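You operate a simulated robot arm through the tools that you are given. There is no shell and no other tool. Be economical: measure what you need, move in short steps, check, and stop when the job is done.

The job below is to be done with a simulated robot arm. You get a single attempt, and the scene is never put back.

JOB
Top the beaker up to 300 with soap base, add 3 pumps of pine scent and put the lid on.
Fine: tap shut, slide back in the middle, no dye.

Only the result counts: the job must be done as asked and must still hold three seconds after the hand-in. Knocking over, shifting, dropping, spilling or breaking anything else fails it. Lids that push on must go on centred and level and be pressed home; caps that screw on are set level and turned clockwise until they are tight.

ROBOT AND FRAMES
A 7-joint arm with a two-finger parallel gripper, fixed in place. Base frame: the origin is at the foot of the arm, x ahead of it, y to its left, z up; the work surface is at about z = 0. Readings come in m, rad, newtons and seconds.
With the tool pointing down near the work surface it reaches from about 0.22 to 0.58 m from the base axis. Its first joint turns from -1.152 to 1.152 rad. Payload 2.5 kg.
Tool frame: the origin (TCP) lies between the finger pads and is the grasp point; the fingertips stand 0.023 m ahead of it; z points along the fingers, y is the line along which they close. Largest opening 0.094 m; finger width 0.038, thickness 0.01; the body of the gripper, 0.054 by 0.096 m, starts 0.039 m behind the TCP.
Orientation is told as [roll, pitch, yaw] about the base's x, y, z axes, in that order, counted from this pose: with the fingers straight down and closing along the base's y, the tool's x points along the base's -x, its y along +y and its z along -z.

CONTROLS
- The arm moves only by the tool jog_arm. Its argument "deltas" is a list that holds one entry, the list of rows, each a list of 6 numbers: the shift along the tool's x, y, z in m, then the turn, a rotation vector about the tool's x, y, z in degrees. In form: [[[dx, dy, dz, wx, wy, wz], ...]]. A call has 1 to 10 rows; each row is the pose to reach, as a shift and turn from the pose commanded when the call began, along the tool's axes at that moment. "claw" is the finger opening in m, from 0 to 0.094, set as the call begins (left out, the last holds). A row lasts 0.2 s, in which the tool goes at most 0.05 m and 0.15 rad; a call with a longer step from one row to the next is refused whole, and so is a gripper value outside its range. A pose out of reach is approached as far as the arm can. The call stops where the force on the tool passes 70 N (or 10 N more than at its start, if that is more) or the arm is blocked; 0.2 s more then pass. Each finger travels about 0.108 m/s and halts on what it meets, pressing with about 40 N; the grip force reading is that of the motor and also rises with nothing between the fingers. The clock runs only during rows and for 0.2 s after the last one: add rows that repeat a pose to give the fingers time. The reply holds the time, the measured pose of the TCP, the force on the tool along the base axes, the opening and the grip force, in the units named above and with some noise, with the torque about the TCP (base axes, N m) and any sound that the robot's microphone picked up.
- Cameras (640 x 400 px; columns grow to the right, rows downward): "scene" is fixed at [0.1189, -0.4057, 0.5459]; the picture's right is [0.84, -0.54, 0.00], its down [-0.30, -0.47, -0.83] and it looks along [0.45, 0.70, -0.56] (base axes); focal length 223 px, centre (320, 200). "wrist" rides on the gripper at [0.086, 0.016, -0.074] in the tool frame; the picture's right is [-0.18, 0.98, 0.00], its down [-0.58, -0.11, -0.81] and it looks along [-0.79, -0.15, 0.59] (tool axes); focal length 243 px, centre (320, 200). There is no depth. A picture from a camera that has moved, and an enlarged one, comes with that camera's place and axes in the base frame and with its lens.
- get_image(camera): a new picture of that camera. No time passes.
- inspect(camera, box): a new picture of the part [left, top, right, bottom] of that camera's present view, enlarged. No time passes.
- hand_in(): hands the job in; it is judged then, once.

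Go step by step. Nothing tells you positions but the pictures and the camera data: compare them with the known pose of the tool, close in by small moves and look again before you grip or let go. The budget is 120 turns and 76 pictures, counting those below and the enlarged ones. Unless the task says otherwise, let go and move clear before handing in, and close with one line.

The tools are called after "Call:" as name(argument=value, ...) on one line, values as JSON. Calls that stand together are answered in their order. jog_arm: Moves the arm, as the interface text tells. Its arguments: {"type":"object","properties":{"deltas":{"type":"array"},"claw":{"type":"number"}},"required":["deltas"]} The other tools are called the same way: get_image (camera) takes a picture; inspect (camera, box) takes an enlarged picture of a part of a camera's view; hand_in () hands the job in.

At the start:

```text
t: 0.0
ee_pos: [0.2809, -0.1632, 0.4004]
tool_rot: [0.001, -0.001, 0.0]
force: [0.9, -0.1, 0.1]
ft_torque: [-0.02, -0.01, 0.0]
width: 0.094
grasp_force: 0.1
```

scene: 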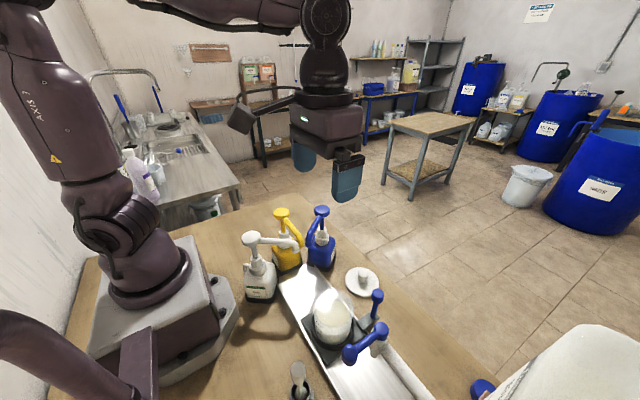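
wrist: 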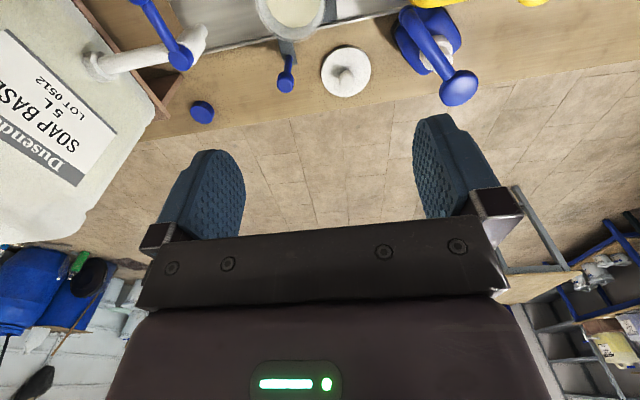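

I see three pump bottles (white, yellow, blue), a beaker on a slide with a tray, a blue-handled tap and a lid with a knob. I'll enlarge the pictures to read the labels and shapes.

Call:
inspect(camera="scene", box=[230, 190, 400, 300])

Call:
inspect(camera="scene", box=[270, 260, 510, 400])

Call:
inspect(camera="wrist", box=[80, 0, 560, 140])

```text
3.64 times, centred on (315, 245) of scene
camera zoom: at [0.1189, -0.4057, 0.5459], right [0.84, -0.54, 0.0], down [-0.3, -0.47, -0.83], along [0.45, 0.7, -0.56], focal length 810 px, centre (338, 36)
```

zoom: 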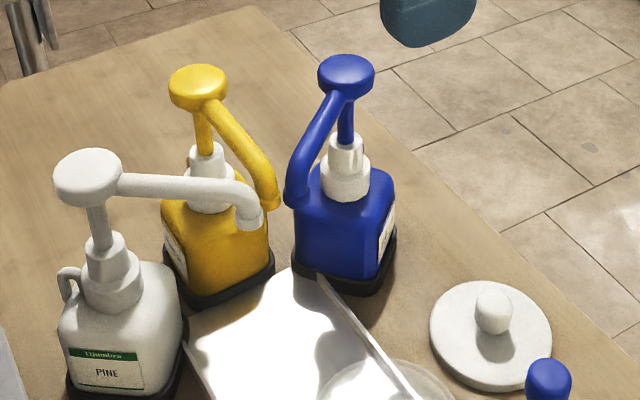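

```text
2.67 times, centred on (390, 330) of scene
camera zoom: at [0.1189, -0.4057, 0.5459], right [0.84, -0.54, 0.0], down [-0.3, -0.47, -0.83], along [0.45, 0.7, -0.56], focal length 594 px, centre (133, -147)
```

zoom: 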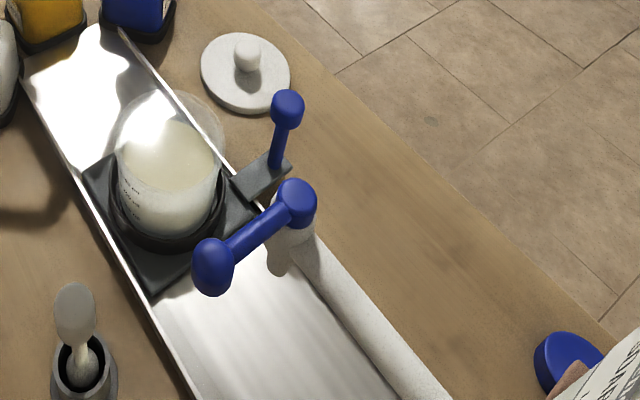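

```text
1.33 times, centred on (320, 70) of wrist
camera zoom: at [0.1945, -0.1466, 0.4755], right [0.18, 0.98, 0.0], down [0.58, -0.11, 0.81], along [0.79, -0.15, -0.59], focal length 324 px, centre (320, 373)
```

zoom: 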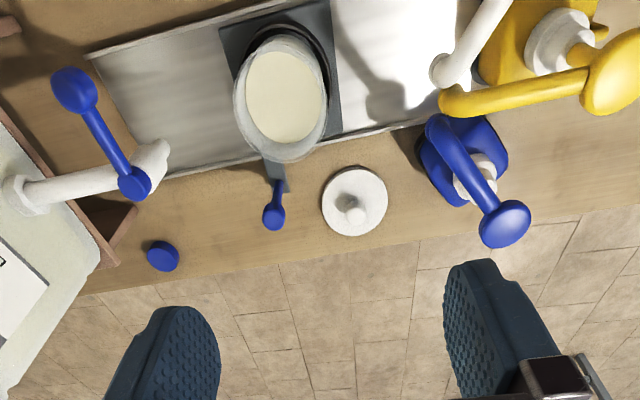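

The tray runs along y at x≈0.28, with the beaker on its carriage near y≈-0.21. The tap is at the -y end, the pump nozzles are near y≈-0.07, and the carriage knob is around (0.376,-0.235,0.107). I'll enlarge the beaker marks and the tap.

Call:
inspect(camera="scene", box=[300, 280, 364, 360])

Call:
inspect(camera="scene", box=[335, 280, 431, 376])

Call:
inspect(camera="wrist", box=[80, 0, 240, 120])

```text
5.00 times, centred on (332, 320) of scene
camera zoom: at [0.1189, -0.4057, 0.5459], right [0.84, -0.54, 0.0], down [-0.3, -0.47, -0.83], along [0.45, 0.7, -0.56], focal length 1114 px, centre (260, -400)
```

zoom: 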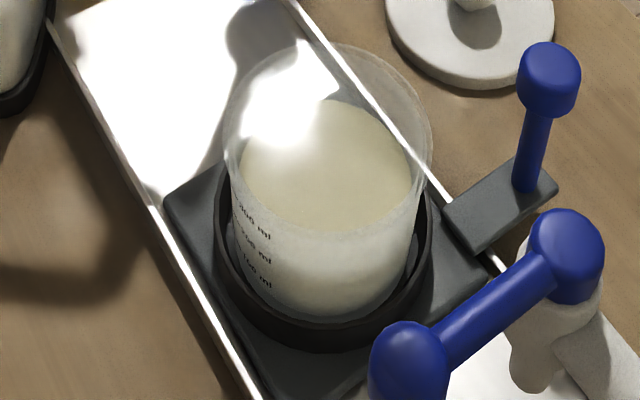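

```text
4.17 times, centred on (383, 328) of scene
camera zoom: at [0.1189, -0.4057, 0.5459], right [0.84, -0.54, 0.0], down [-0.3, -0.47, -0.83], along [0.45, 0.7, -0.56], focal length 929 px, centre (58, -333)
```

zoom: 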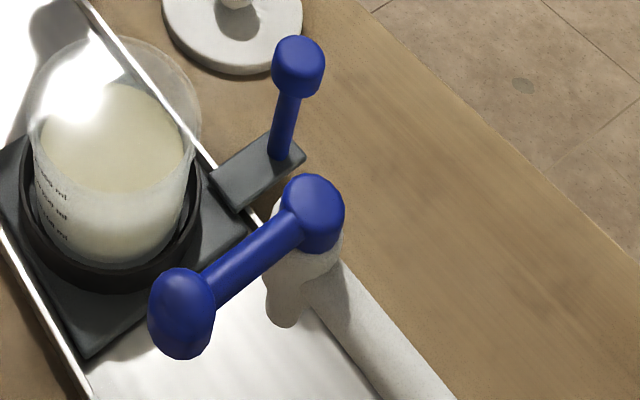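

```text
3.33 times, centred on (160, 60) of wrist
camera zoom: at [0.1945, -0.1466, 0.4755], right [0.18, 0.98, 0.0], down [0.58, -0.11, 0.81], along [0.79, -0.15, -0.59], focal length 809 px, centre (853, 667)
```

zoom: 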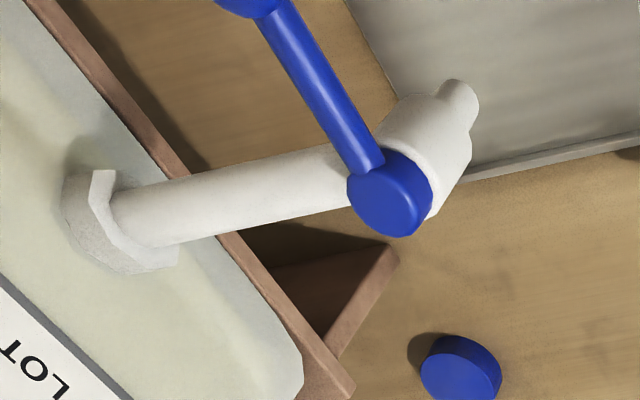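

Both the tap and the pumps sit close to where the camera bracket would pass, so I'll choose the tool yaw carefully for each end. First I'll lower the tool above the beaker to read its scale from the robot side.

Call:
jog_arm(deltas=[[[0.012, -0.01, 0.04, 0, 0, 0], [0.025, -0.02, 0.08, 0, 0, 0], [0.038, -0.03, 0.12, 0, 0, 0], [0.05, -0.04, 0.16, 0, 0, 0]]])

Call:
get_image(camera="wrist")

```text
t: 1.0
ee_pos: [0.2307, -0.2038, 0.2418]
tool_rot: [0.001, -0.001, -0.002]
force: [0.2, -1.2, -0.1]
ft_torque: [0.03, 0.04, -0.01]
width: 0.094
grasp_force: 0.1
```

```text
67 pictures are left
camera wrist: at [0.1442, -0.1882, 0.3149], right [0.18, 0.98, 0.0], down [0.58, -0.11, 0.81], along [0.79, -0.15, -0.59], focal length 243 px, centre (320, 200)
```

wrist: 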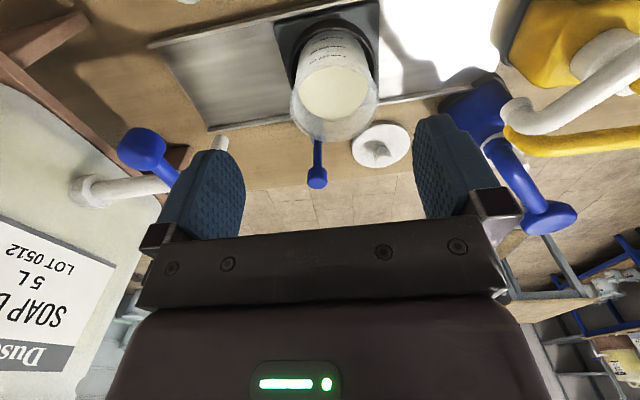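

Call:
inspect(camera="wrist", box=[270, 5, 400, 145])

Call:
inspect(camera="wrist", box=[290, 15, 380, 75])

```text
2.86 times, centred on (335, 75) of wrist
camera zoom: at [0.1442, -0.1882, 0.3149], right [0.18, 0.98, 0.0], down [0.58, -0.11, 0.81], along [0.79, -0.15, -0.59], focal length 693 px, centre (277, 557)
```

zoom: 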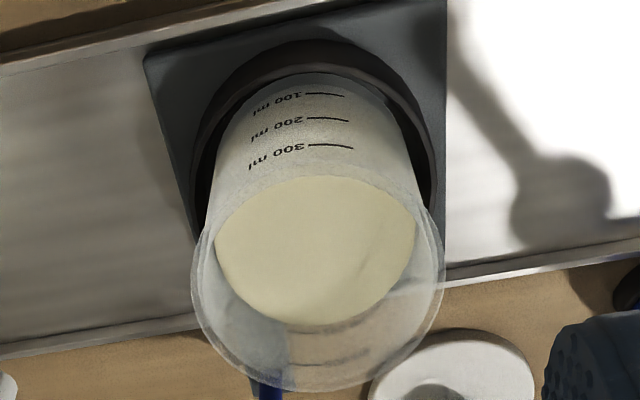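

```text
6.67 times, centred on (335, 45) of wrist
camera zoom: at [0.1442, -0.1882, 0.3149], right [0.18, 0.98, 0.0], down [0.58, -0.11, 0.81], along [0.79, -0.15, -0.59], focal length 1618 px, centre (220, 1233)
```

zoom: 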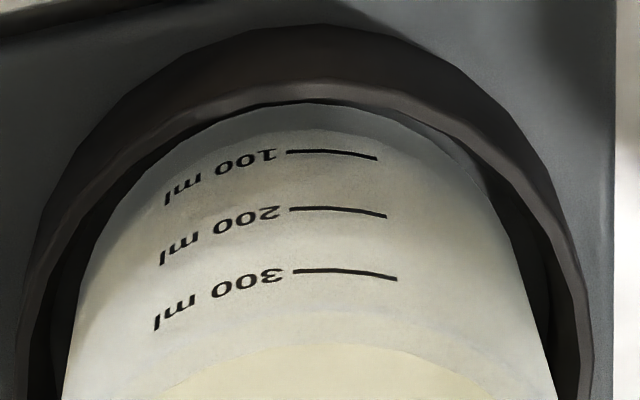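

The marks read 100, 200 and 300, but the near rim hides the level from this steep angle, so I'll read it better once the beaker is at the fill end. Next I'll rotate the tool so the camera is on the +y side and go above the carriage knob.

Call:
jog_arm(deltas=[[[-0.014, -0.003, -0.005, 0, 0, 8.5], [-0.028, -0.006, -0.01, 0, 0, 17], [-0.042, -0.009, -0.015, 0, 0, 25.5], [-0.056, -0.012, -0.02, 0, 0, 34], [-0.07, -0.015, -0.025, 0, 0, 42.5], [-0.085, -0.018, -0.03, 0, 0, 51], [-0.1, -0.02, -0.035, 0, 0, 59.5], [-0.115, -0.023, -0.04, 0, 0, 68], [-0.13, -0.027, -0.04, 0, 0, 76.5], [-0.145, -0.03, -0.04, 0, 0, 85]]])

Call:
jog_arm(deltas=[[[0, 0, 0, 0, 0, 5]]])

Call:
get_image(camera="wrist")

Call:
get_image(camera="scene")

```text
t: 3.2
ee_pos: [0.376, -0.2323, 0.2796]
tool_rot: [-0.002, 0.001, -1.486]
force: [-0.5, -1.1, 0.2]
ft_torque: [-0.02, -0.03, 0.0]
width: 0.0938
grasp_force: 0.1
```

```text
t: 3.6
ee_pos: [0.3767, -0.232, 0.2808]
tool_rot: [0.0, 0.0, -1.574]
force: [0.6, -0.3, 0.3]
ft_torque: [-0.02, 0.01, 0.01]
width: 0.094
grasp_force: 0.1
```

```text
64 pictures are left
camera wrist: at [0.3919, -0.1463, 0.355], right [0.98, -0.19, 0.0], down [-0.11, -0.58, 0.81], along [-0.15, -0.79, -0.59], focal length 243 px, centre (320, 200)
```

wrist: 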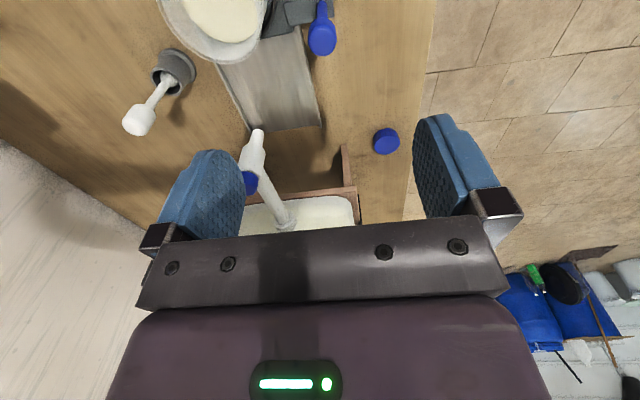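

```text
63 pictures are left
```

scene: 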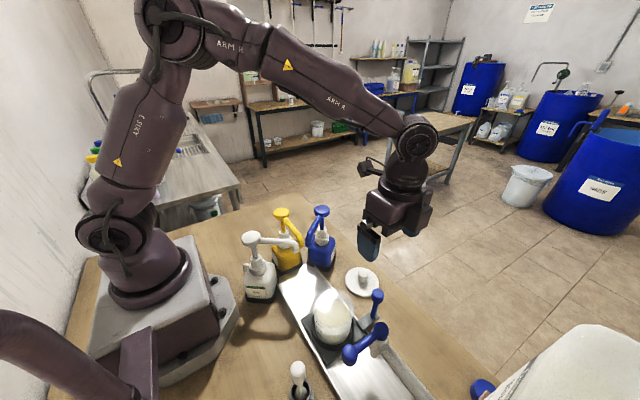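

The knob checks out at (0.377,-0.235,0.10), directly below the tool. I'll narrow the fingers and descend in steps.

Call:
jog_arm(claw=0.044, deltas=[[[-0.003, 0, 0.04, 0, 0, 0], [-0.003, 0, 0.08, 0, 0, 0], [-0.003, 0, 0.12, 0, 0, 0]]])

Call:
get_image(camera="wrist")

Call:
inspect(camera="scene", box=[300, 240, 440, 380])

```text
t: 4.4
ee_pos: [0.3777, -0.2357, 0.1613]
tool_rot: [-0.001, 0.0, -1.571]
force: [1.1, -0.4, 0.8]
ft_torque: [-0.01, 0.01, -0.01]
width: 0.044
grasp_force: 0.1
```

```text
62 pictures are left
camera wrist: at [0.394, -0.1495, 0.235], right [0.98, -0.18, 0.0], down [-0.11, -0.58, 0.81], along [-0.15, -0.79, -0.59], focal length 243 px, centre (320, 200)
```

wrist: 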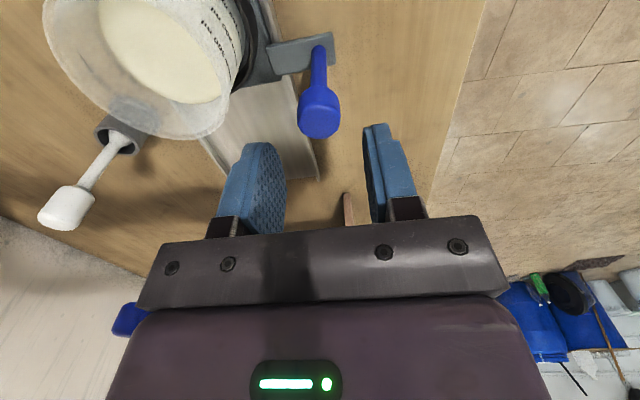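

```text
2.86 times, centred on (370, 310) of scene
camera zoom: at [0.1189, -0.4057, 0.5459], right [0.84, -0.54, 0.0], down [-0.3, -0.47, -0.83], along [0.45, 0.7, -0.56], focal length 637 px, centre (177, -114)
```

zoom: 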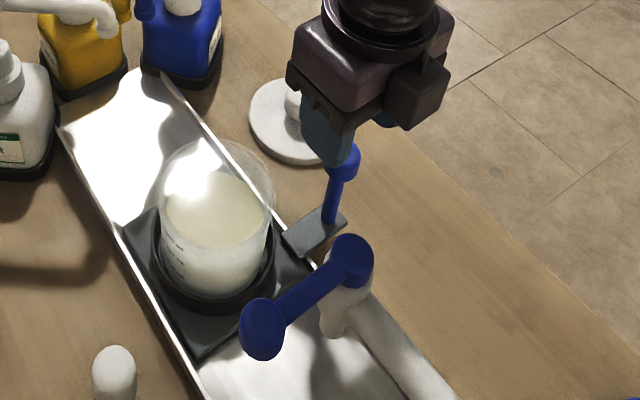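

The knob is centred between the fingers. I'll go down to z≈0.10 and close.

Call:
jog_arm(deltas=[[[0, 0, 0.02, 0, 0, 0], [0, 0, 0.04, 0, 0, 0], [0, 0, 0.06, 0, 0, 0]]])

Call:
jog_arm(claw=0.0, deltas=[[[0, 0, 0, 0, 0, 0], [0, 0, 0, 0, 0, 0]]])

Call:
get_image(camera="wrist")

```text
t: 5.2
ee_pos: [0.3776, -0.2354, 0.1003]
tool_rot: [0.0, -0.001, -1.569]
force: [-0.4, -0.9, 0.0]
ft_torque: [-0.02, -0.03, 0.03]
width: 0.0441
grasp_force: 0.0
```

```text
t: 5.8
ee_pos: [0.3772, -0.2347, 0.1007]
tool_rot: [0.002, 0.001, -1.572]
force: [1.9, -1.0, -3.1]
ft_torque: [0.08, 0.28, -0.03]
width: 0.0258
grasp_force: 44.6
```

```text
60 pictures are left
camera wrist: at [0.3933, -0.1492, 0.1751], right [0.98, -0.18, 0.0], down [-0.11, -0.58, 0.81], along [-0.15, -0.79, -0.59], focal length 243 px, centre (320, 200)
```

wrist: 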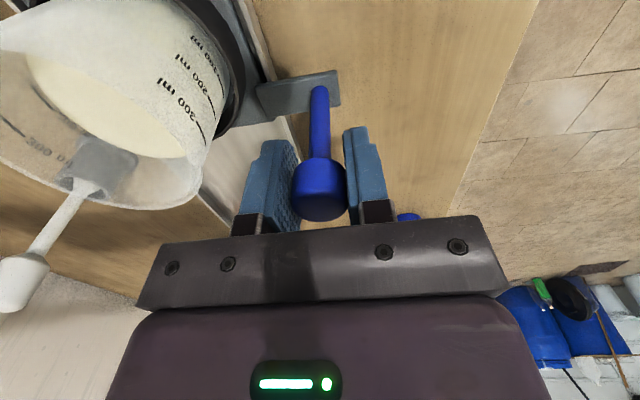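

The knob is gripped, and a second scale on the beaker is in view from here. I'll look closely at the level.

Call:
inspect(camera="wrist", box=[0, 0, 256, 220])

```text
1.82 times, centred on (128, 110) of wrist
camera zoom: at [0.3933, -0.1492, 0.1751], right [0.98, -0.18, 0.0], down [-0.11, -0.58, 0.81], along [-0.15, -0.79, -0.59], focal length 441 px, centre (669, 364)
```

zoom: 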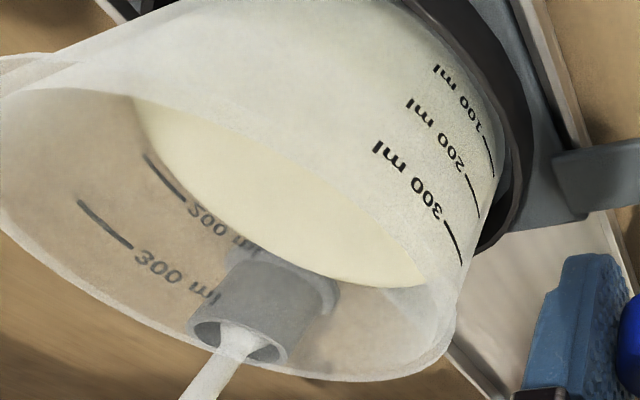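

The far scale shows the level just under 200. Now I'll slide the carriage toward the tap, with the spout tip near (0.285,-0.317,0.118), in checked steps.

Call:
jog_arm(deltas=[[[-0.01, 0, 0, 0, 0, 0], [-0.02, 0, 0, 0, 0, 0], [-0.03, 0, 0, 0, 0, 0], [-0.04, 0, 0, 0, 0, 0], [-0.05, 0, 0, 0, 0, 0]]])

Call:
get_image(camera="wrist")

Call:
inspect(camera="scene", box=[300, 270, 440, 400])

```text
t: 7.0
ee_pos: [0.3772, -0.285, 0.0993]
tool_rot: [0.003, 0.0, -1.571]
force: [10.3, 0.0, 2.8]
ft_torque: [0.72, 0.48, -0.12]
width: 0.0258
grasp_force: 44.9
```

```text
58 pictures are left
camera wrist: at [0.393, -0.1991, 0.1751], right [0.98, -0.18, 0.0], down [-0.11, -0.58, 0.81], along [-0.15, -0.79, -0.59], focal length 243 px, centre (320, 200)
```

wrist: 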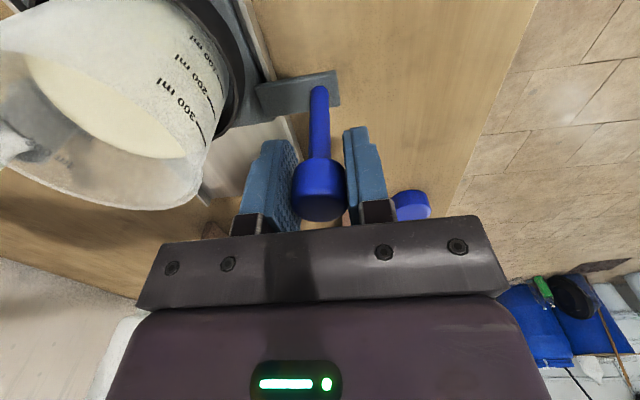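

```text
3.08 times, centred on (370, 335) of scene
camera zoom: at [0.1189, -0.4057, 0.5459], right [0.84, -0.54, 0.0], down [-0.3, -0.47, -0.83], along [0.45, 0.7, -0.56], focal length 686 px, centre (166, -215)
```

zoom: 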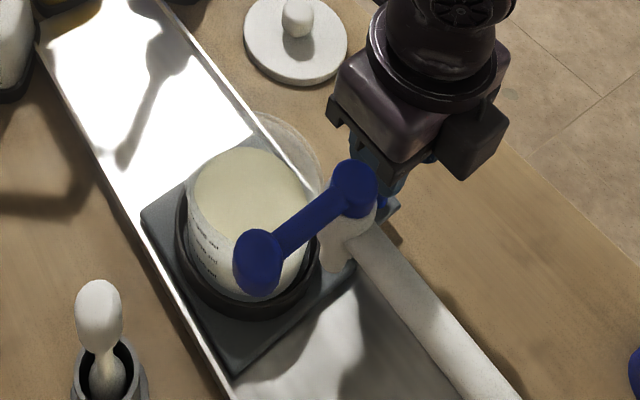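

It slides freely. I'll continue in small steps while watching the force and the spout clearance.

Call:
jog_arm(deltas=[[[-0.008, 0, 0, 0, 0, 0], [-0.016, 0, 0, 0, 0, 0], [-0.024, 0, 0, 0, 0, 0], [-0.032, 0, 0, 0, 0, 0], [-0.04, 0, 0, 0, 0, 0]]])

Call:
get_image(camera="wrist")

Call:
inspect(camera="scene", box=[300, 270, 440, 400])

```text
t: 8.2
ee_pos: [0.3759, -0.3256, 0.1001]
tool_rot: [0.001, -0.001, -1.57]
force: [17.2, 1.1, -14.0]
ft_torque: [-0.69, -0.16, 0.25]
width: 0.0257
grasp_force: 45.0
```

```text
56 pictures are left
camera wrist: at [0.3931, -0.2392, 0.1751], right [0.98, -0.18, 0.0], down [-0.11, -0.58, 0.81], along [-0.15, -0.79, -0.59], focal length 243 px, centre (320, 200)
```

wrist: 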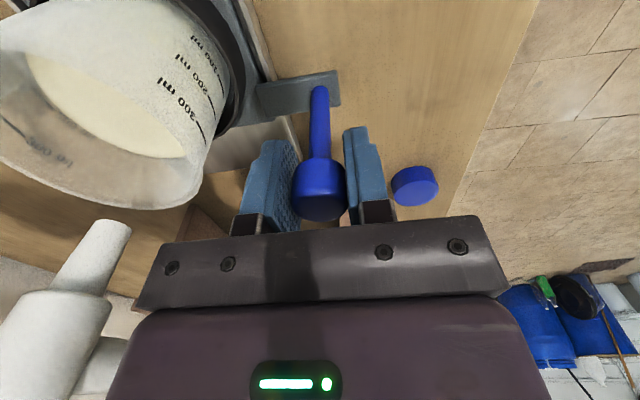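

```text
3.08 times, centred on (370, 335) of scene
camera zoom: at [0.119, -0.4058, 0.5459], right [0.84, -0.54, 0.0], down [-0.3, -0.47, -0.83], along [0.45, 0.7, -0.56], focal length 686 px, centre (166, -215)
```

zoom: 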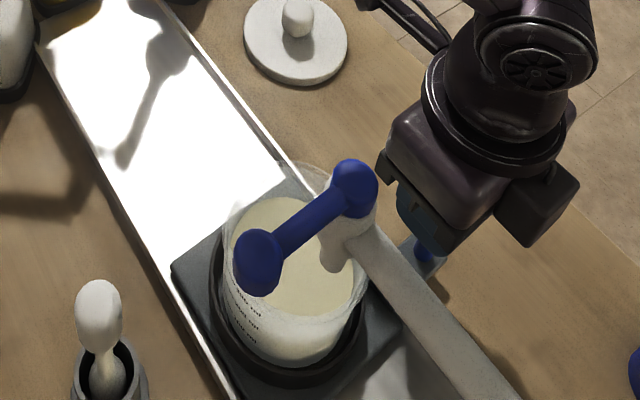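

The spout is now over the beaker's edge at about (0.285,-0.316), and the beaker centre is at y≈-0.287. I'll go 3 cm further or until the stop.

Call:
jog_arm(deltas=[[[-0.007, 0, 0, 0, 0, 0], [-0.014, 0, 0, 0, 0, 0], [-0.021, 0, 0, 0, 0, 0], [-0.028, 0, 0, 0, 0, 0]]])

Call:
get_image(camera="wrist")

Call:
inspect(camera="scene", box=[300, 270, 440, 400])

```text
t: 9.2
ee_pos: [0.3761, -0.3497, 0.0999]
tool_rot: [0.0, 0.009, -1.568]
force: [9.2, 22.2, -2.3]
ft_torque: [-1.29, -0.23, -0.04]
width: 0.0257
grasp_force: 45.2
```

```text
54 pictures are left
camera wrist: at [0.393, -0.265, 0.1759], right [0.98, -0.18, 0.0], down [-0.11, -0.59, 0.8], along [-0.15, -0.79, -0.6], focal length 243 px, centre (320, 200)
```

wrist: 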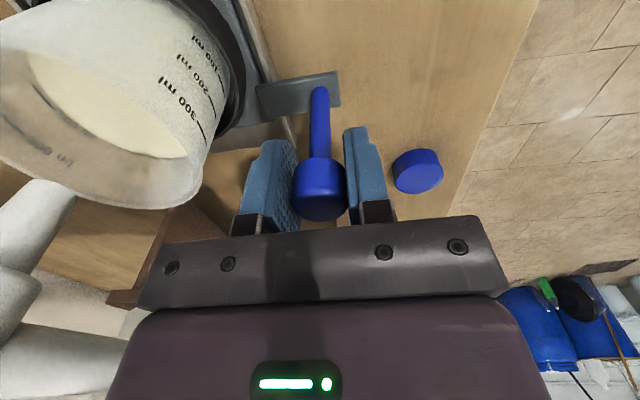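

```text
3.08 times, centred on (370, 335) of scene
camera zoom: at [0.1189, -0.4057, 0.5459], right [0.84, -0.54, 0.0], down [-0.3, -0.47, -0.83], along [0.45, 0.7, -0.56], focal length 686 px, centre (166, -215)
```

zoom: 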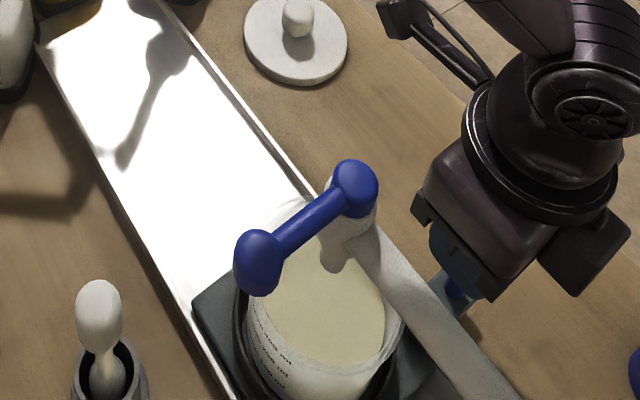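

The carriage is at the tap-end stop with the beaker under the spout. I'll release the knob and rise straight up.

Call:
jog_arm(claw=0.044, deltas=[[[0.003, 0, 0, 0, 0, 0], [0.003, 0, 0, 0, 0, 0], [0.003, 0, -0.03, 0, 0, 0], [0.003, 0, -0.07, 0, 0, 0], [0.003, 0, -0.11, 0, 0, 0], [0.003, 0, -0.15, 0, 0, 0], [0.003, 0, -0.19, 0, 0, 0]]])

Call:
jog_arm(deltas=[[[0.003, -0.014, -0.005, 0, 0, -8.5], [0.006, -0.028, -0.01, 0, 0, -17], [0.009, -0.042, -0.015, 0, 0, -25.5], [0.012, -0.056, -0.02, 0, 0, -34], [0.015, -0.07, -0.02, 0, 0, -42.5], [0.018, -0.084, -0.02, 0, 0, -51], [0.021, -0.098, -0.02, 0, 0, -59.5], [0.024, -0.112, -0.02, 0, 0, -68], [0.027, -0.124, -0.02, 0, 0, -76.5], [0.03, -0.136, -0.02, 0, 0, -85]]])

Call:
jog_arm(deltas=[[[0, 0, 0, 0, 0, -5]]])

Call:
get_image(camera="wrist")

Call:
get_image(camera="scene")

```text
t: 10.8
ee_pos: [0.3757, -0.3501, 0.2929]
tool_rot: [0.001, -0.002, -1.571]
force: [-0.3, 0.0, -0.2]
ft_torque: [0.01, 0.0, -0.04]
width: 0.0442
grasp_force: 0.1
```

```text
t: 13.0
ee_pos: [0.2395, -0.3204, 0.3097]
tool_rot: [0.0, -0.001, -0.085]
force: [0.0, 0.0, 0.4]
ft_torque: [-0.01, 0.01, -0.01]
width: 0.044
grasp_force: 0.1
```

```text
t: 13.4
ee_pos: [0.2392, -0.3205, 0.3104]
tool_rot: [0.001, 0.0, 0.0]
force: [-0.3, -0.2, -0.7]
ft_torque: [0.01, -0.02, -0.02]
width: 0.044
grasp_force: 0.0
```

```text
52 pictures are left
camera wrist: at [0.1529, -0.3045, 0.385], right [0.18, 0.98, 0.0], down [0.58, -0.11, 0.81], along [0.79, -0.15, -0.59], focal length 243 px, centre (320, 200)
```

wrist: 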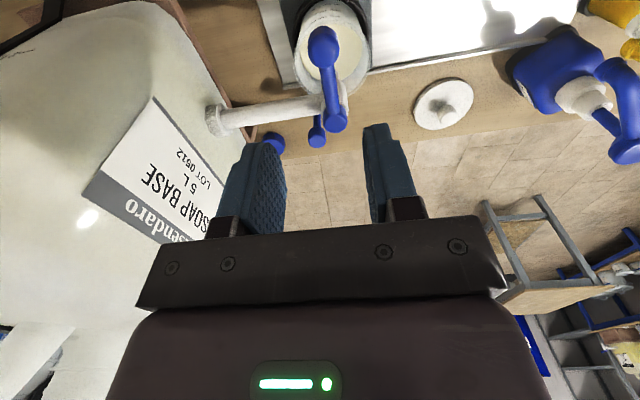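

```text
51 pictures are left
```

scene: 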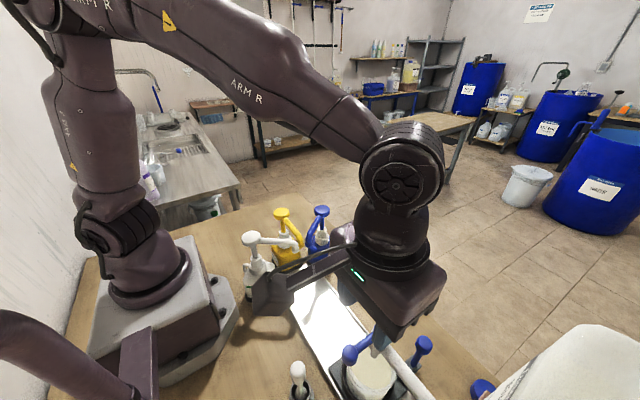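

The tap lever runs from its pivot at (0.285,-0.316) to a ball at (0.222,-0.316), z≈0.2. I'll come down around it and check before closing.

Call:
jog_arm(deltas=[[[0.007, 0.0045, 0.03, 0, 0, 0], [0.007, 0.0045, 0.06, 0, 0, 0], [0.007, 0.0045, 0.085, 0, 0, 0]]])

Call:
get_image(camera="wrist")

Call:
inspect(camera="scene", box=[290, 270, 450, 400])

```text
t: 14.2
ee_pos: [0.2325, -0.3174, 0.2251]
tool_rot: [-0.001, 0.001, 0.0]
force: [0.4, -0.5, 0.3]
ft_torque: [-0.01, 0.01, 0.02]
width: 0.0436
grasp_force: 0.1
```

```text
50 pictures are left
camera wrist: at [0.1467, -0.3006, 0.2997], right [0.18, 0.98, 0.0], down [0.58, -0.11, 0.81], along [0.79, -0.15, -0.59], focal length 243 px, centre (320, 200)
```

wrist: 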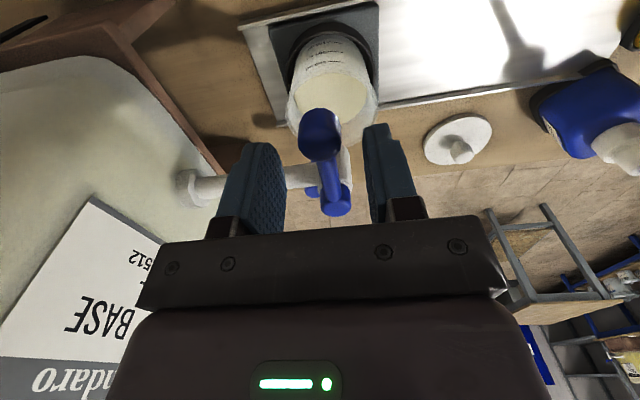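

```text
3.08 times, centred on (370, 335) of scene
camera zoom: at [0.1189, -0.4057, 0.5459], right [0.84, -0.54, 0.0], down [-0.3, -0.47, -0.83], along [0.45, 0.7, -0.56], focal length 686 px, centre (166, -215)
```

zoom: 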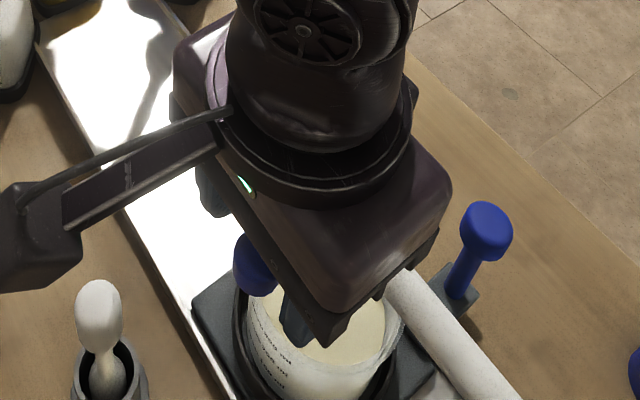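

The lever lies between the fingers. I'll descend and close on it.

Call:
jog_arm(deltas=[[[0, 0.001, 0.012, 0, 0, 0], [0, 0.001, 0.024, 0, 0, 0]]])

Call:
jog_arm(claw=0.0, deltas=[[[0, 0, 0, 0, 0, 0], [0, 0, 0, 0, 0, 0]]])

Call:
get_image(camera="wrist")

```text
t: 14.8
ee_pos: [0.2333, -0.316, 0.2006]
tool_rot: [0.0, 0.0, 0.001]
force: [0.9, -0.4, 0.9]
ft_torque: [0.02, 0.01, 0.01]
width: 0.0441
grasp_force: 0.0
```

```text
t: 15.4
ee_pos: [0.2339, -0.3151, 0.2014]
tool_rot: [0.0, 0.0, 0.0]
force: [-0.5, 3.0, 0.3]
ft_torque: [-0.02, -0.22, 0.03]
width: 0.021
grasp_force: 45.0
```

```text
48 pictures are left
camera wrist: at [0.1472, -0.2994, 0.2763], right [0.18, 0.98, 0.0], down [0.58, -0.11, 0.81], along [0.79, -0.15, -0.59], focal length 243 px, centre (320, 200)
```

wrist: 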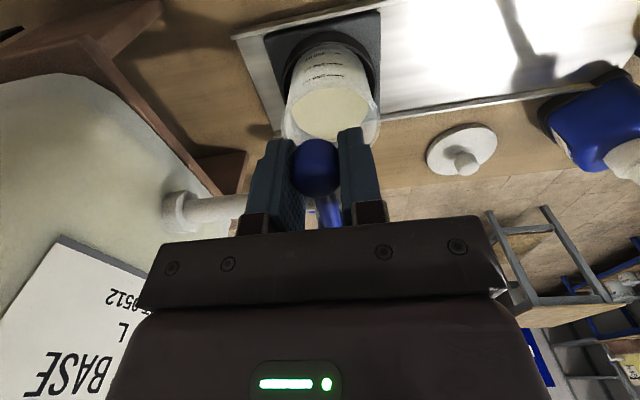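

The lever is gripped. I'll test by turning it about 16° toward +y along its arc.

Call:
jog_arm(deltas=[[[-0.0005, 0.0072, 0, 0, 0, 8], [-0.002, 0.0143, 0, 0, 0, 16]]])

Call:
inspect(camera="scene", box=[300, 280, 440, 400])

Call:
inspect(camera="wrist", box=[240, 0, 420, 240])

```text
t: 16.0
ee_pos: [0.2355, -0.3006, 0.2016]
tool_rot: [0.0, -0.001, -0.284]
force: [4.5, -4.2, 2.7]
ft_torque: [0.32, 1.12, -0.09]
width: 0.0213
grasp_force: 45.1
```

```text
3.33 times, centred on (370, 340) of scene
camera zoom: at [0.1189, -0.4058, 0.5459], right [0.84, -0.54, 0.0], down [-0.3, -0.47, -0.83], along [0.45, 0.7, -0.56], focal length 743 px, centre (153, -267)
```

zoom: 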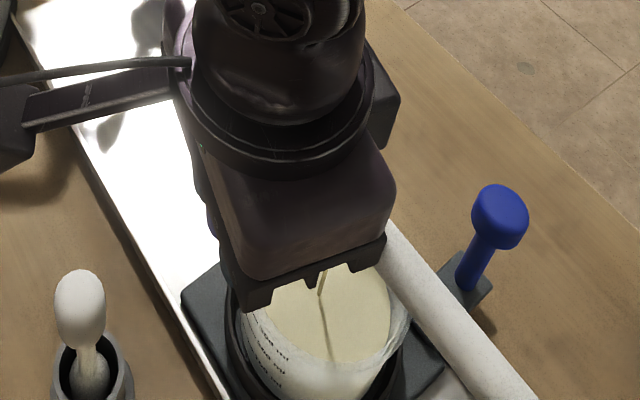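

```text
1.67 times, centred on (330, 120) of wrist
camera zoom: at [0.1571, -0.2616, 0.2762], right [0.45, 0.89, 0.0], down [0.53, -0.27, 0.81], along [0.72, -0.36, -0.59], focal length 404 px, centre (303, 333)
```

zoom: 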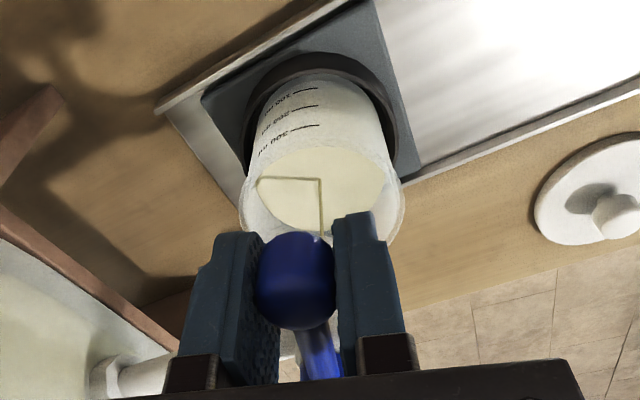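

It opens this way, and a thin stream lands inside the beaker. I'll hold for one second and compare the level to measure the rate.

Call:
jog_arm(deltas=[[[0, 0, 0, 0, 0, 0], [0, 0, 0, 0, 0, 0], [0, 0, 0, 0, 0, 0], [0, 0, 0, 0, 0, 0], [0, 0, 0, 0, 0, 0]]])

Call:
inspect(camera="wrist", box=[290, 20, 370, 150])

Call:
inspect(camera="scene", box=[340, 330, 400, 400])

```text
t: 17.2
ee_pos: [0.2355, -0.3002, 0.2011]
tool_rot: [0.0, 0.0, -0.281]
force: [1.3, -4.4, 4.3]
ft_torque: [-0.11, -0.33, -0.12]
width: 0.0212
grasp_force: 45.3
```

```text
3.08 times, centred on (330, 85) of wrist
camera zoom: at [0.1571, -0.2616, 0.2762], right [0.45, 0.89, 0.0], down [0.53, -0.26, 0.81], along [0.72, -0.36, -0.59], focal length 746 px, centre (289, 554)
```

zoom: 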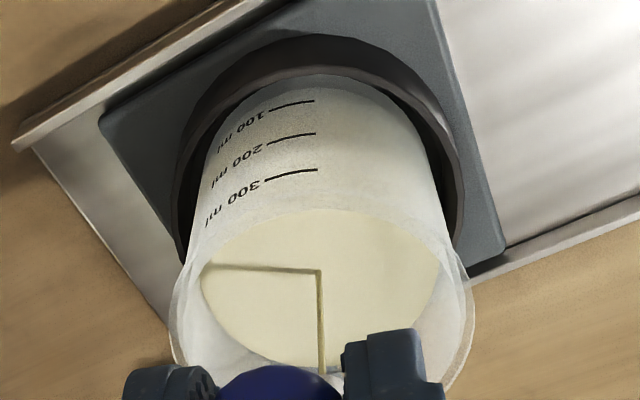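

```text
5.71 times, centred on (370, 365) of scene
camera zoom: at [0.1189, -0.4057, 0.546], right [0.84, -0.54, 0.0], down [-0.3, -0.47, -0.83], along [0.45, 0.7, -0.56], focal length 1274 px, centre (34, -743)
```

zoom: 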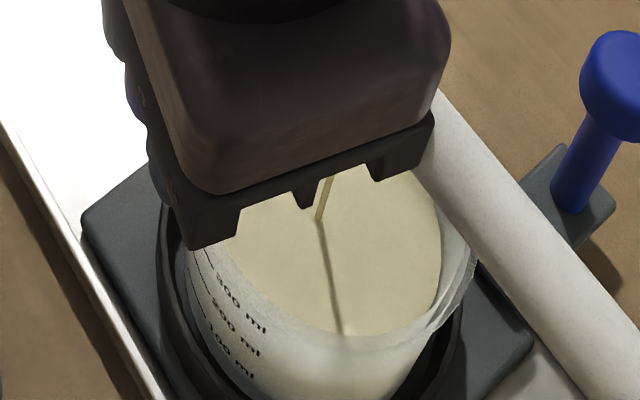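

From the stream's impact point I put the level at z≈0.063, with the 200 mark near 0.057 and the 300 mark near 0.077. I'll let it run another second and measure the change in the same view.

Call:
jog_arm(deltas=[[[0, 0, 0, 0, 0, 0], [0, 0, 0, 0, 0, 0], [0, 0, 0, 0, 0, 0], [0, 0, 0, 0, 0, 0]]])

Call:
inspect(camera="wrist", box=[290, 20, 370, 150])

```text
t: 18.2
ee_pos: [0.2359, -0.3008, 0.2007]
tool_rot: [-0.001, -0.001, -0.279]
force: [2.8, -2.9, 8.1]
ft_torque: [0.03, 0.05, -0.09]
width: 0.021
grasp_force: 45.1
```

```text
3.08 times, centred on (330, 85) of wrist
camera zoom: at [0.1571, -0.2614, 0.2762], right [0.45, 0.89, 0.0], down [0.53, -0.27, 0.81], along [0.72, -0.36, -0.59], focal length 746 px, centre (289, 554)
```

zoom: 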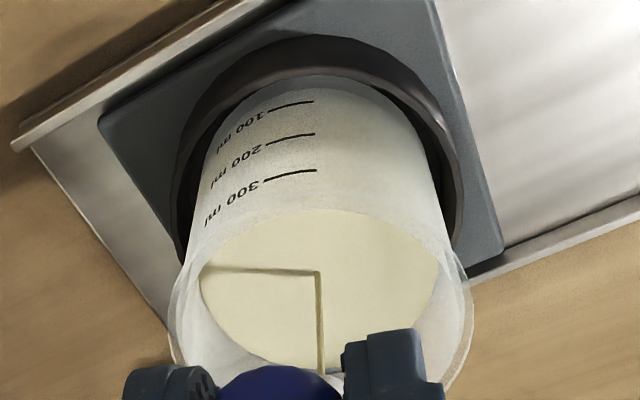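

The rise is small, roughly 4 ml/s. I'll open the tap another 16° and time one second.

Call:
jog_arm(deltas=[[[-0.0005, 0.0072, 0, 0, 0, 8], [-0.002, 0.0143, 0, 0, 0, 16], [-0.002, 0.0143, 0, 0, 0, 16], [-0.002, 0.0143, 0, 0, 0, 16], [-0.002, 0.0143, 0, 0, 0, 16]]])

Call:
get_image(camera="wrist")

Call:
inspect(camera="wrist", box=[290, 20, 390, 150])

```text
t: 19.4
ee_pos: [0.2423, -0.2866, 0.201]
tool_rot: [0.0, -0.002, -0.558]
force: [15.1, -12.1, -14.7]
ft_torque: [-0.07, -0.23, -0.09]
width: 0.0211
grasp_force: 45.0
```

```text
42 pictures are left
camera wrist: at [0.1771, -0.2277, 0.276], right [0.68, 0.74, 0.0], down [0.43, -0.4, 0.81], along [0.59, -0.55, -0.59], focal length 243 px, centre (320, 200)
```

wrist: 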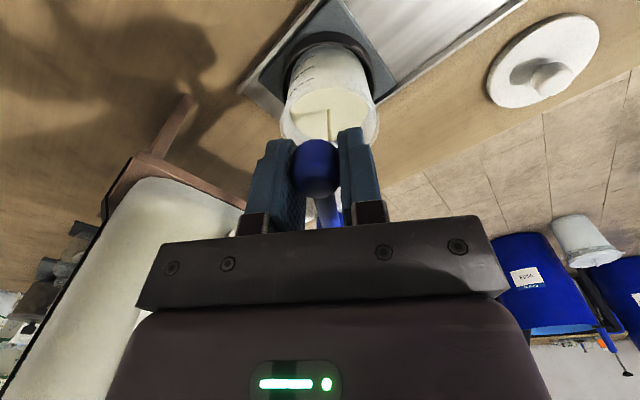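

```text
3.08 times, centred on (340, 85) of wrist
camera zoom: at [0.1771, -0.2277, 0.276], right [0.68, 0.74, 0.0], down [0.43, -0.4, 0.81], along [0.59, -0.55, -0.59], focal length 746 px, centre (258, 554)
```

zoom: 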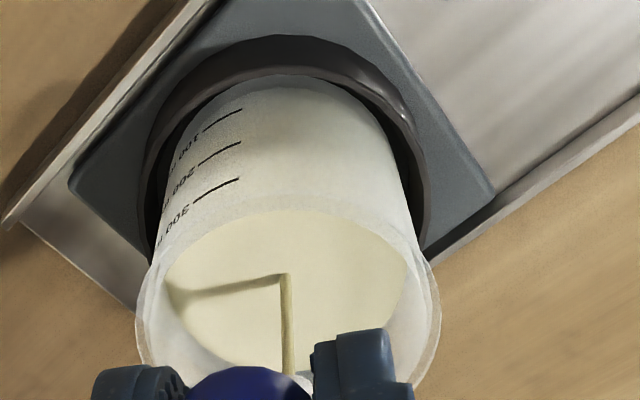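

The stream is thicker now, with the level at z≈0.0645. I'll run two more seconds and compare.

Call:
jog_arm(deltas=[[[0, 0, 0, 0, 0, 0], [0, 0, 0, 0, 0, 0], [0, 0, 0, 0, 0, 0], [0, 0, 0, 0, 0, 0], [0, 0, 0, 0, 0, 0], [0, 0, 0, 0, 0, 0], [0, 0, 0, 0, 0, 0], [0, 0, 0, 0, 0, 0], [0, 0, 0, 0, 0, 0], [0, 0, 0, 0, 0, 0]]])

Call:
inspect(camera="wrist", box=[290, 20, 390, 150])

```text
t: 21.6
ee_pos: [0.2418, -0.2868, 0.2018]
tool_rot: [0.0, -0.003, -0.557]
force: [18.6, -10.6, -20.6]
ft_torque: [-0.14, -0.2, 0.12]
width: 0.0211
grasp_force: 44.9
```

```text
3.08 times, centred on (340, 85) of wrist
camera zoom: at [0.1768, -0.2278, 0.2762], right [0.68, 0.74, 0.0], down [0.43, -0.4, 0.81], along [0.59, -0.55, -0.59], focal length 746 px, centre (258, 554)
```

zoom: 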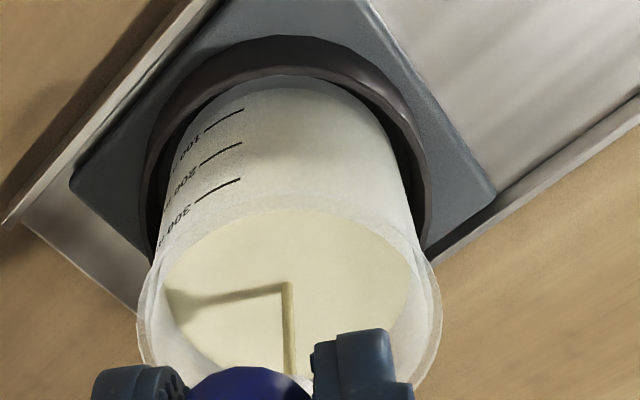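

About 9 ml/s; my two estimates put it between 227 and 261. I'll pour two more seconds, which is safe either way, then shut the tap and take an accurate reading.

Call:
jog_arm(deltas=[[[0, 0, 0, 0, 0, 0], [0, 0, 0, 0, 0, 0], [0, 0, 0, 0, 0, 0], [0, 0, 0, 0, 0, 0], [0, 0, 0, 0, 0, 0], [-0.0005, -0.0072, 0, 0, 0, -8], [-0.002, -0.0143, 0, 0, 0, -16], [-0.0045, -0.0211, 0, 0, 0, -24], [-0.0079, -0.0276, 0, 0, 0, -32], [-0.0079, -0.0276, 0, 0, 0, -32]]])

Call:
inspect(camera="wrist", box=[270, 10, 390, 150])

```text
t: 23.8
ee_pos: [0.233, -0.3141, 0.2017]
tool_rot: [-0.001, -0.001, 0.003]
force: [13.1, 1.4, 0.1]
ft_torque: [0.02, 0.35, 0.05]
width: 0.0213
grasp_force: 44.9
```

```text
2.86 times, centred on (330, 80) of wrist
camera zoom: at [0.1466, -0.2991, 0.2764], right [0.18, 0.98, 0.0], down [0.58, -0.11, 0.81], along [0.79, -0.15, -0.59], focal length 693 px, centre (291, 543)
```

zoom: 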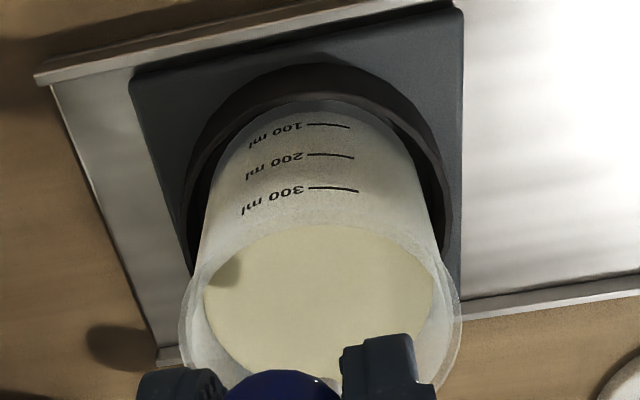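

The tap is shut. I'll release the lever, go up and over to +y, then lower the camera to look sideways at the beaker.

Call:
jog_arm(claw=0.044, deltas=[[[0, 0, 0, 0, 0, 0], [0, 0, 0, 0, 0, 0], [0, 0, -0.03, 0, 0, 0], [0, 0, -0.06, 0, 0, 0], [0.005, 0.045, -0.06, 0, 0, 0], [0.014, 0.09, -0.06, 0, 0, 0], [0.02, 0.135, -0.06, 0, 0, 0], [0.02, 0.138, -0.015, 0, 0, 0], [0.02, 0.138, 0.03, 0, 0, 0], [0.02, 0.138, 0.07, 0, 0, 0]]])

Call:
get_image(camera="wrist")

```text
t: 26.0
ee_pos: [0.2133, -0.1788, 0.1302]
tool_rot: [0.0, -0.001, -0.001]
force: [-1.1, 0.0, 0.1]
ft_torque: [0.0, 0.01, 0.01]
width: 0.0439
grasp_force: 0.0
```

```text
38 pictures are left
camera wrist: at [0.127, -0.162, 0.2043], right [0.19, 0.98, 0.0], down [0.58, -0.11, 0.81], along [0.79, -0.15, -0.59], focal length 243 px, centre (320, 200)
```

wrist: 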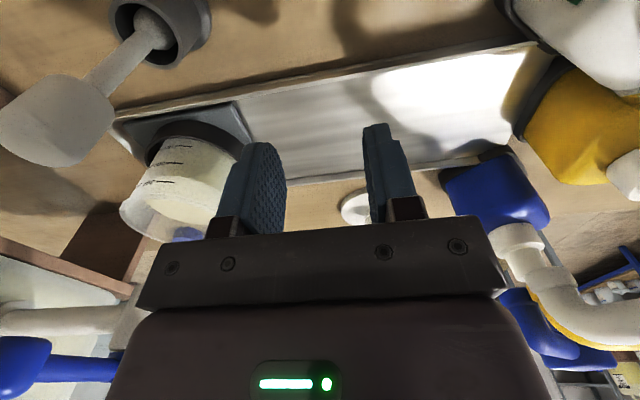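

Call:
inspect(camera="wrist", box=[105, 100, 265, 250])

```text
2.67 times, centred on (185, 175) of wrist
camera zoom: at [0.127, -0.162, 0.2043], right [0.19, 0.98, 0.0], down [0.58, -0.11, 0.81], along [0.79, -0.15, -0.59], focal length 647 px, centre (680, 267)
```

zoom: 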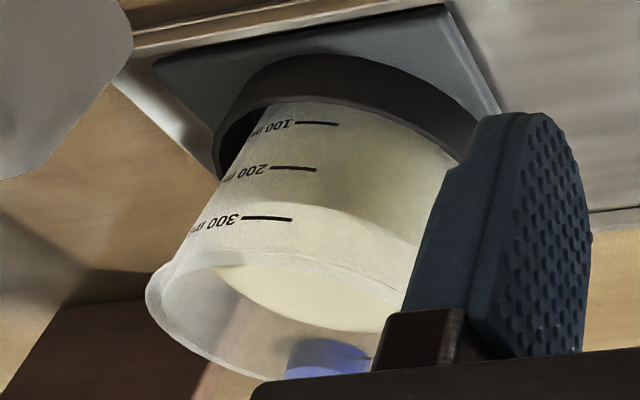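

Call:
inspect(camera="wrist", box=[140, 135, 215, 190])

```text
7.27 times, centred on (178, 162) of wrist
camera zoom: at [0.127, -0.162, 0.2043], right [0.19, 0.98, 0.0], down [0.58, -0.11, 0.81], along [0.79, -0.15, -0.59], focal length 1764 px, centre (1356, 473)
```

zoom: 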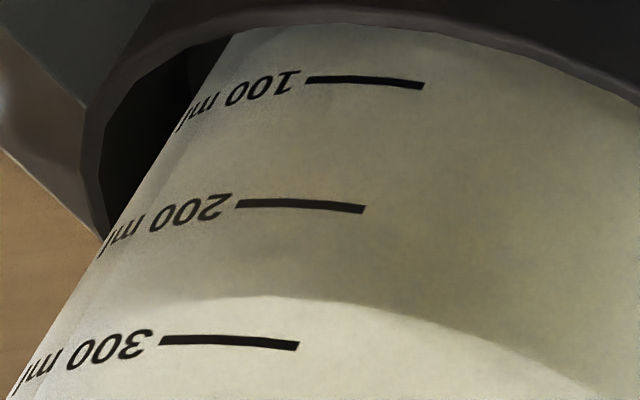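

From this low angle the surface reads about 257 ml after allowing for wall parallax, so roughly 40 ml is still needed. I'll go back to the lever along the reverse path and grip it.

Call:
jog_arm(deltas=[[[0, 0, -0.04, 0, 0, 0], [0, 0, -0.085, 0, 0, 0], [0, -0.003, -0.13, 0, 0, 0], [-0.006, -0.048, -0.13, 0, 0, 0], [-0.015, -0.093, -0.13, 0, 0, 0], [-0.02, -0.138, -0.13, 0, 0, 0], [-0.02, -0.138, -0.1, 0, 0, 0], [-0.02, -0.138, -0.07, 0, 0, 0]]])

Call:
jog_arm(claw=0.0, deltas=[[[0, 0, 0, 0, 0, 0], [0, 0, 0, 0, 0, 0]]])

Call:
inspect(camera="wrist", box=[220, 0, 420, 230])

```text
t: 27.8
ee_pos: [0.2327, -0.3153, 0.201]
tool_rot: [0.0, -0.001, -0.001]
force: [0.1, -0.1, 0.2]
ft_torque: [0.0, 0.0, 0.0]
width: 0.0439
grasp_force: 0.0
```

```text
t: 28.4
ee_pos: [0.232, -0.3142, 0.2008]
tool_rot: [0.0, 0.001, -0.001]
force: [1.4, -2.3, -3.1]
ft_torque: [0.0, -0.23, -0.09]
width: 0.0209
grasp_force: 45.0
```

```text
1.74 times, centred on (320, 115) of wrist
camera zoom: at [0.1462, -0.2989, 0.2756], right [0.19, 0.98, 0.0], down [0.58, -0.11, 0.81], along [0.79, -0.15, -0.59], focal length 422 px, centre (320, 348)
```

zoom: 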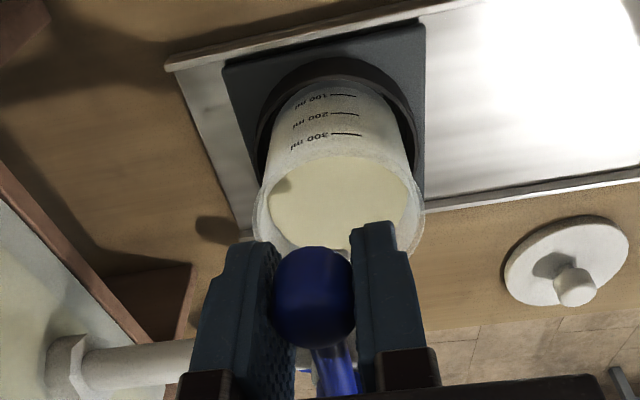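

The lever is gripped again and the tap is shut. I'll pour roughly 30 ml in a controlled opening and closing.

Call:
jog_arm(deltas=[[[-0.0005, 0.0072, 0, 0, 0, 8], [-0.002, 0.0143, 0, 0, 0, 16], [-0.0045, 0.0211, 0, 0, 0, 24], [-0.0079, 0.0276, 0, 0, 0, 32], [-0.0079, 0.0276, 0, 0, 0, 32], [-0.0079, 0.0276, 0, 0, 0, 32], [-0.0079, 0.0276, 0, 0, 0, 32], [-0.0079, 0.0276, 0, 0, 0, 32], [-0.0079, 0.0276, 0, 0, 0, 32], [-0.0079, 0.0276, 0, 0, 0, 32]]])

Call:
jog_arm(deltas=[[[0, 0, 0, 0, 0, 0], [0, 0, 0, 0, 0, 0], [0, 0, 0, 0, 0, 0], [0, 0, 0, 0, 0, 0], [-0.0005, -0.0072, 0, 0, 0, -8], [-0.002, -0.0143, 0, 0, 0, -16], [-0.0045, -0.0211, 0, 0, 0, -24], [-0.0079, -0.0276, 0, 0, 0, -32], [-0.0079, -0.0276, 0, 0, 0, -32]]])

Call:
jog_arm(claw=0.044, deltas=[[[0, 0, 0, 0, 0, 0], [0, 0, 0, 0, 0, 0], [0, 0, -0.03, 0, 0, 0], [0, 0, -0.06, 0, 0, 0], [0.005, 0.045, -0.06, 0, 0, 0], [0.014, 0.09, -0.06, 0, 0, 0], [0.02, 0.135, -0.06, 0, 0, 0], [0.02, 0.138, -0.015, 0, 0, 0], [0.02, 0.138, 0.03, 0, 0, 0], [0.02, 0.138, 0.07, 0, 0, 0]]])

Call:
inspect(camera="wrist", box=[140, 135, 215, 190])

```text
t: 30.6
ee_pos: [0.2407, -0.2864, 0.2003]
tool_rot: [0.001, 0.0, -0.559]
force: [4.7, -4.0, -13.1]
ft_torque: [-0.2, -0.31, -0.08]
width: 0.0211
grasp_force: 44.8
```

```text
t: 32.6
ee_pos: [0.2322, -0.3149, 0.2008]
tool_rot: [0.002, -0.001, 0.003]
force: [0.5, 4.4, -8.0]
ft_torque: [0.05, 0.28, 0.25]
width: 0.0212
grasp_force: 44.8
```

```text
t: 34.8
ee_pos: [0.2153, -0.1757, 0.1312]
tool_rot: [-0.001, -0.001, 0.001]
force: [1.2, 0.2, 0.3]
ft_torque: [0.0, -0.01, -0.02]
width: 0.044
grasp_force: 0.1
```

```text
7.27 times, centred on (178, 162) of wrist
camera zoom: at [0.1285, -0.1601, 0.2059], right [0.18, 0.98, 0.0], down [0.58, -0.11, 0.81], along [0.79, -0.15, -0.59], focal length 1764 px, centre (1356, 473)
```

zoom: 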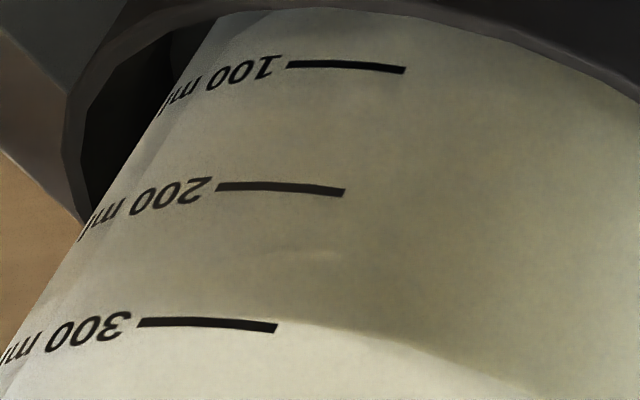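

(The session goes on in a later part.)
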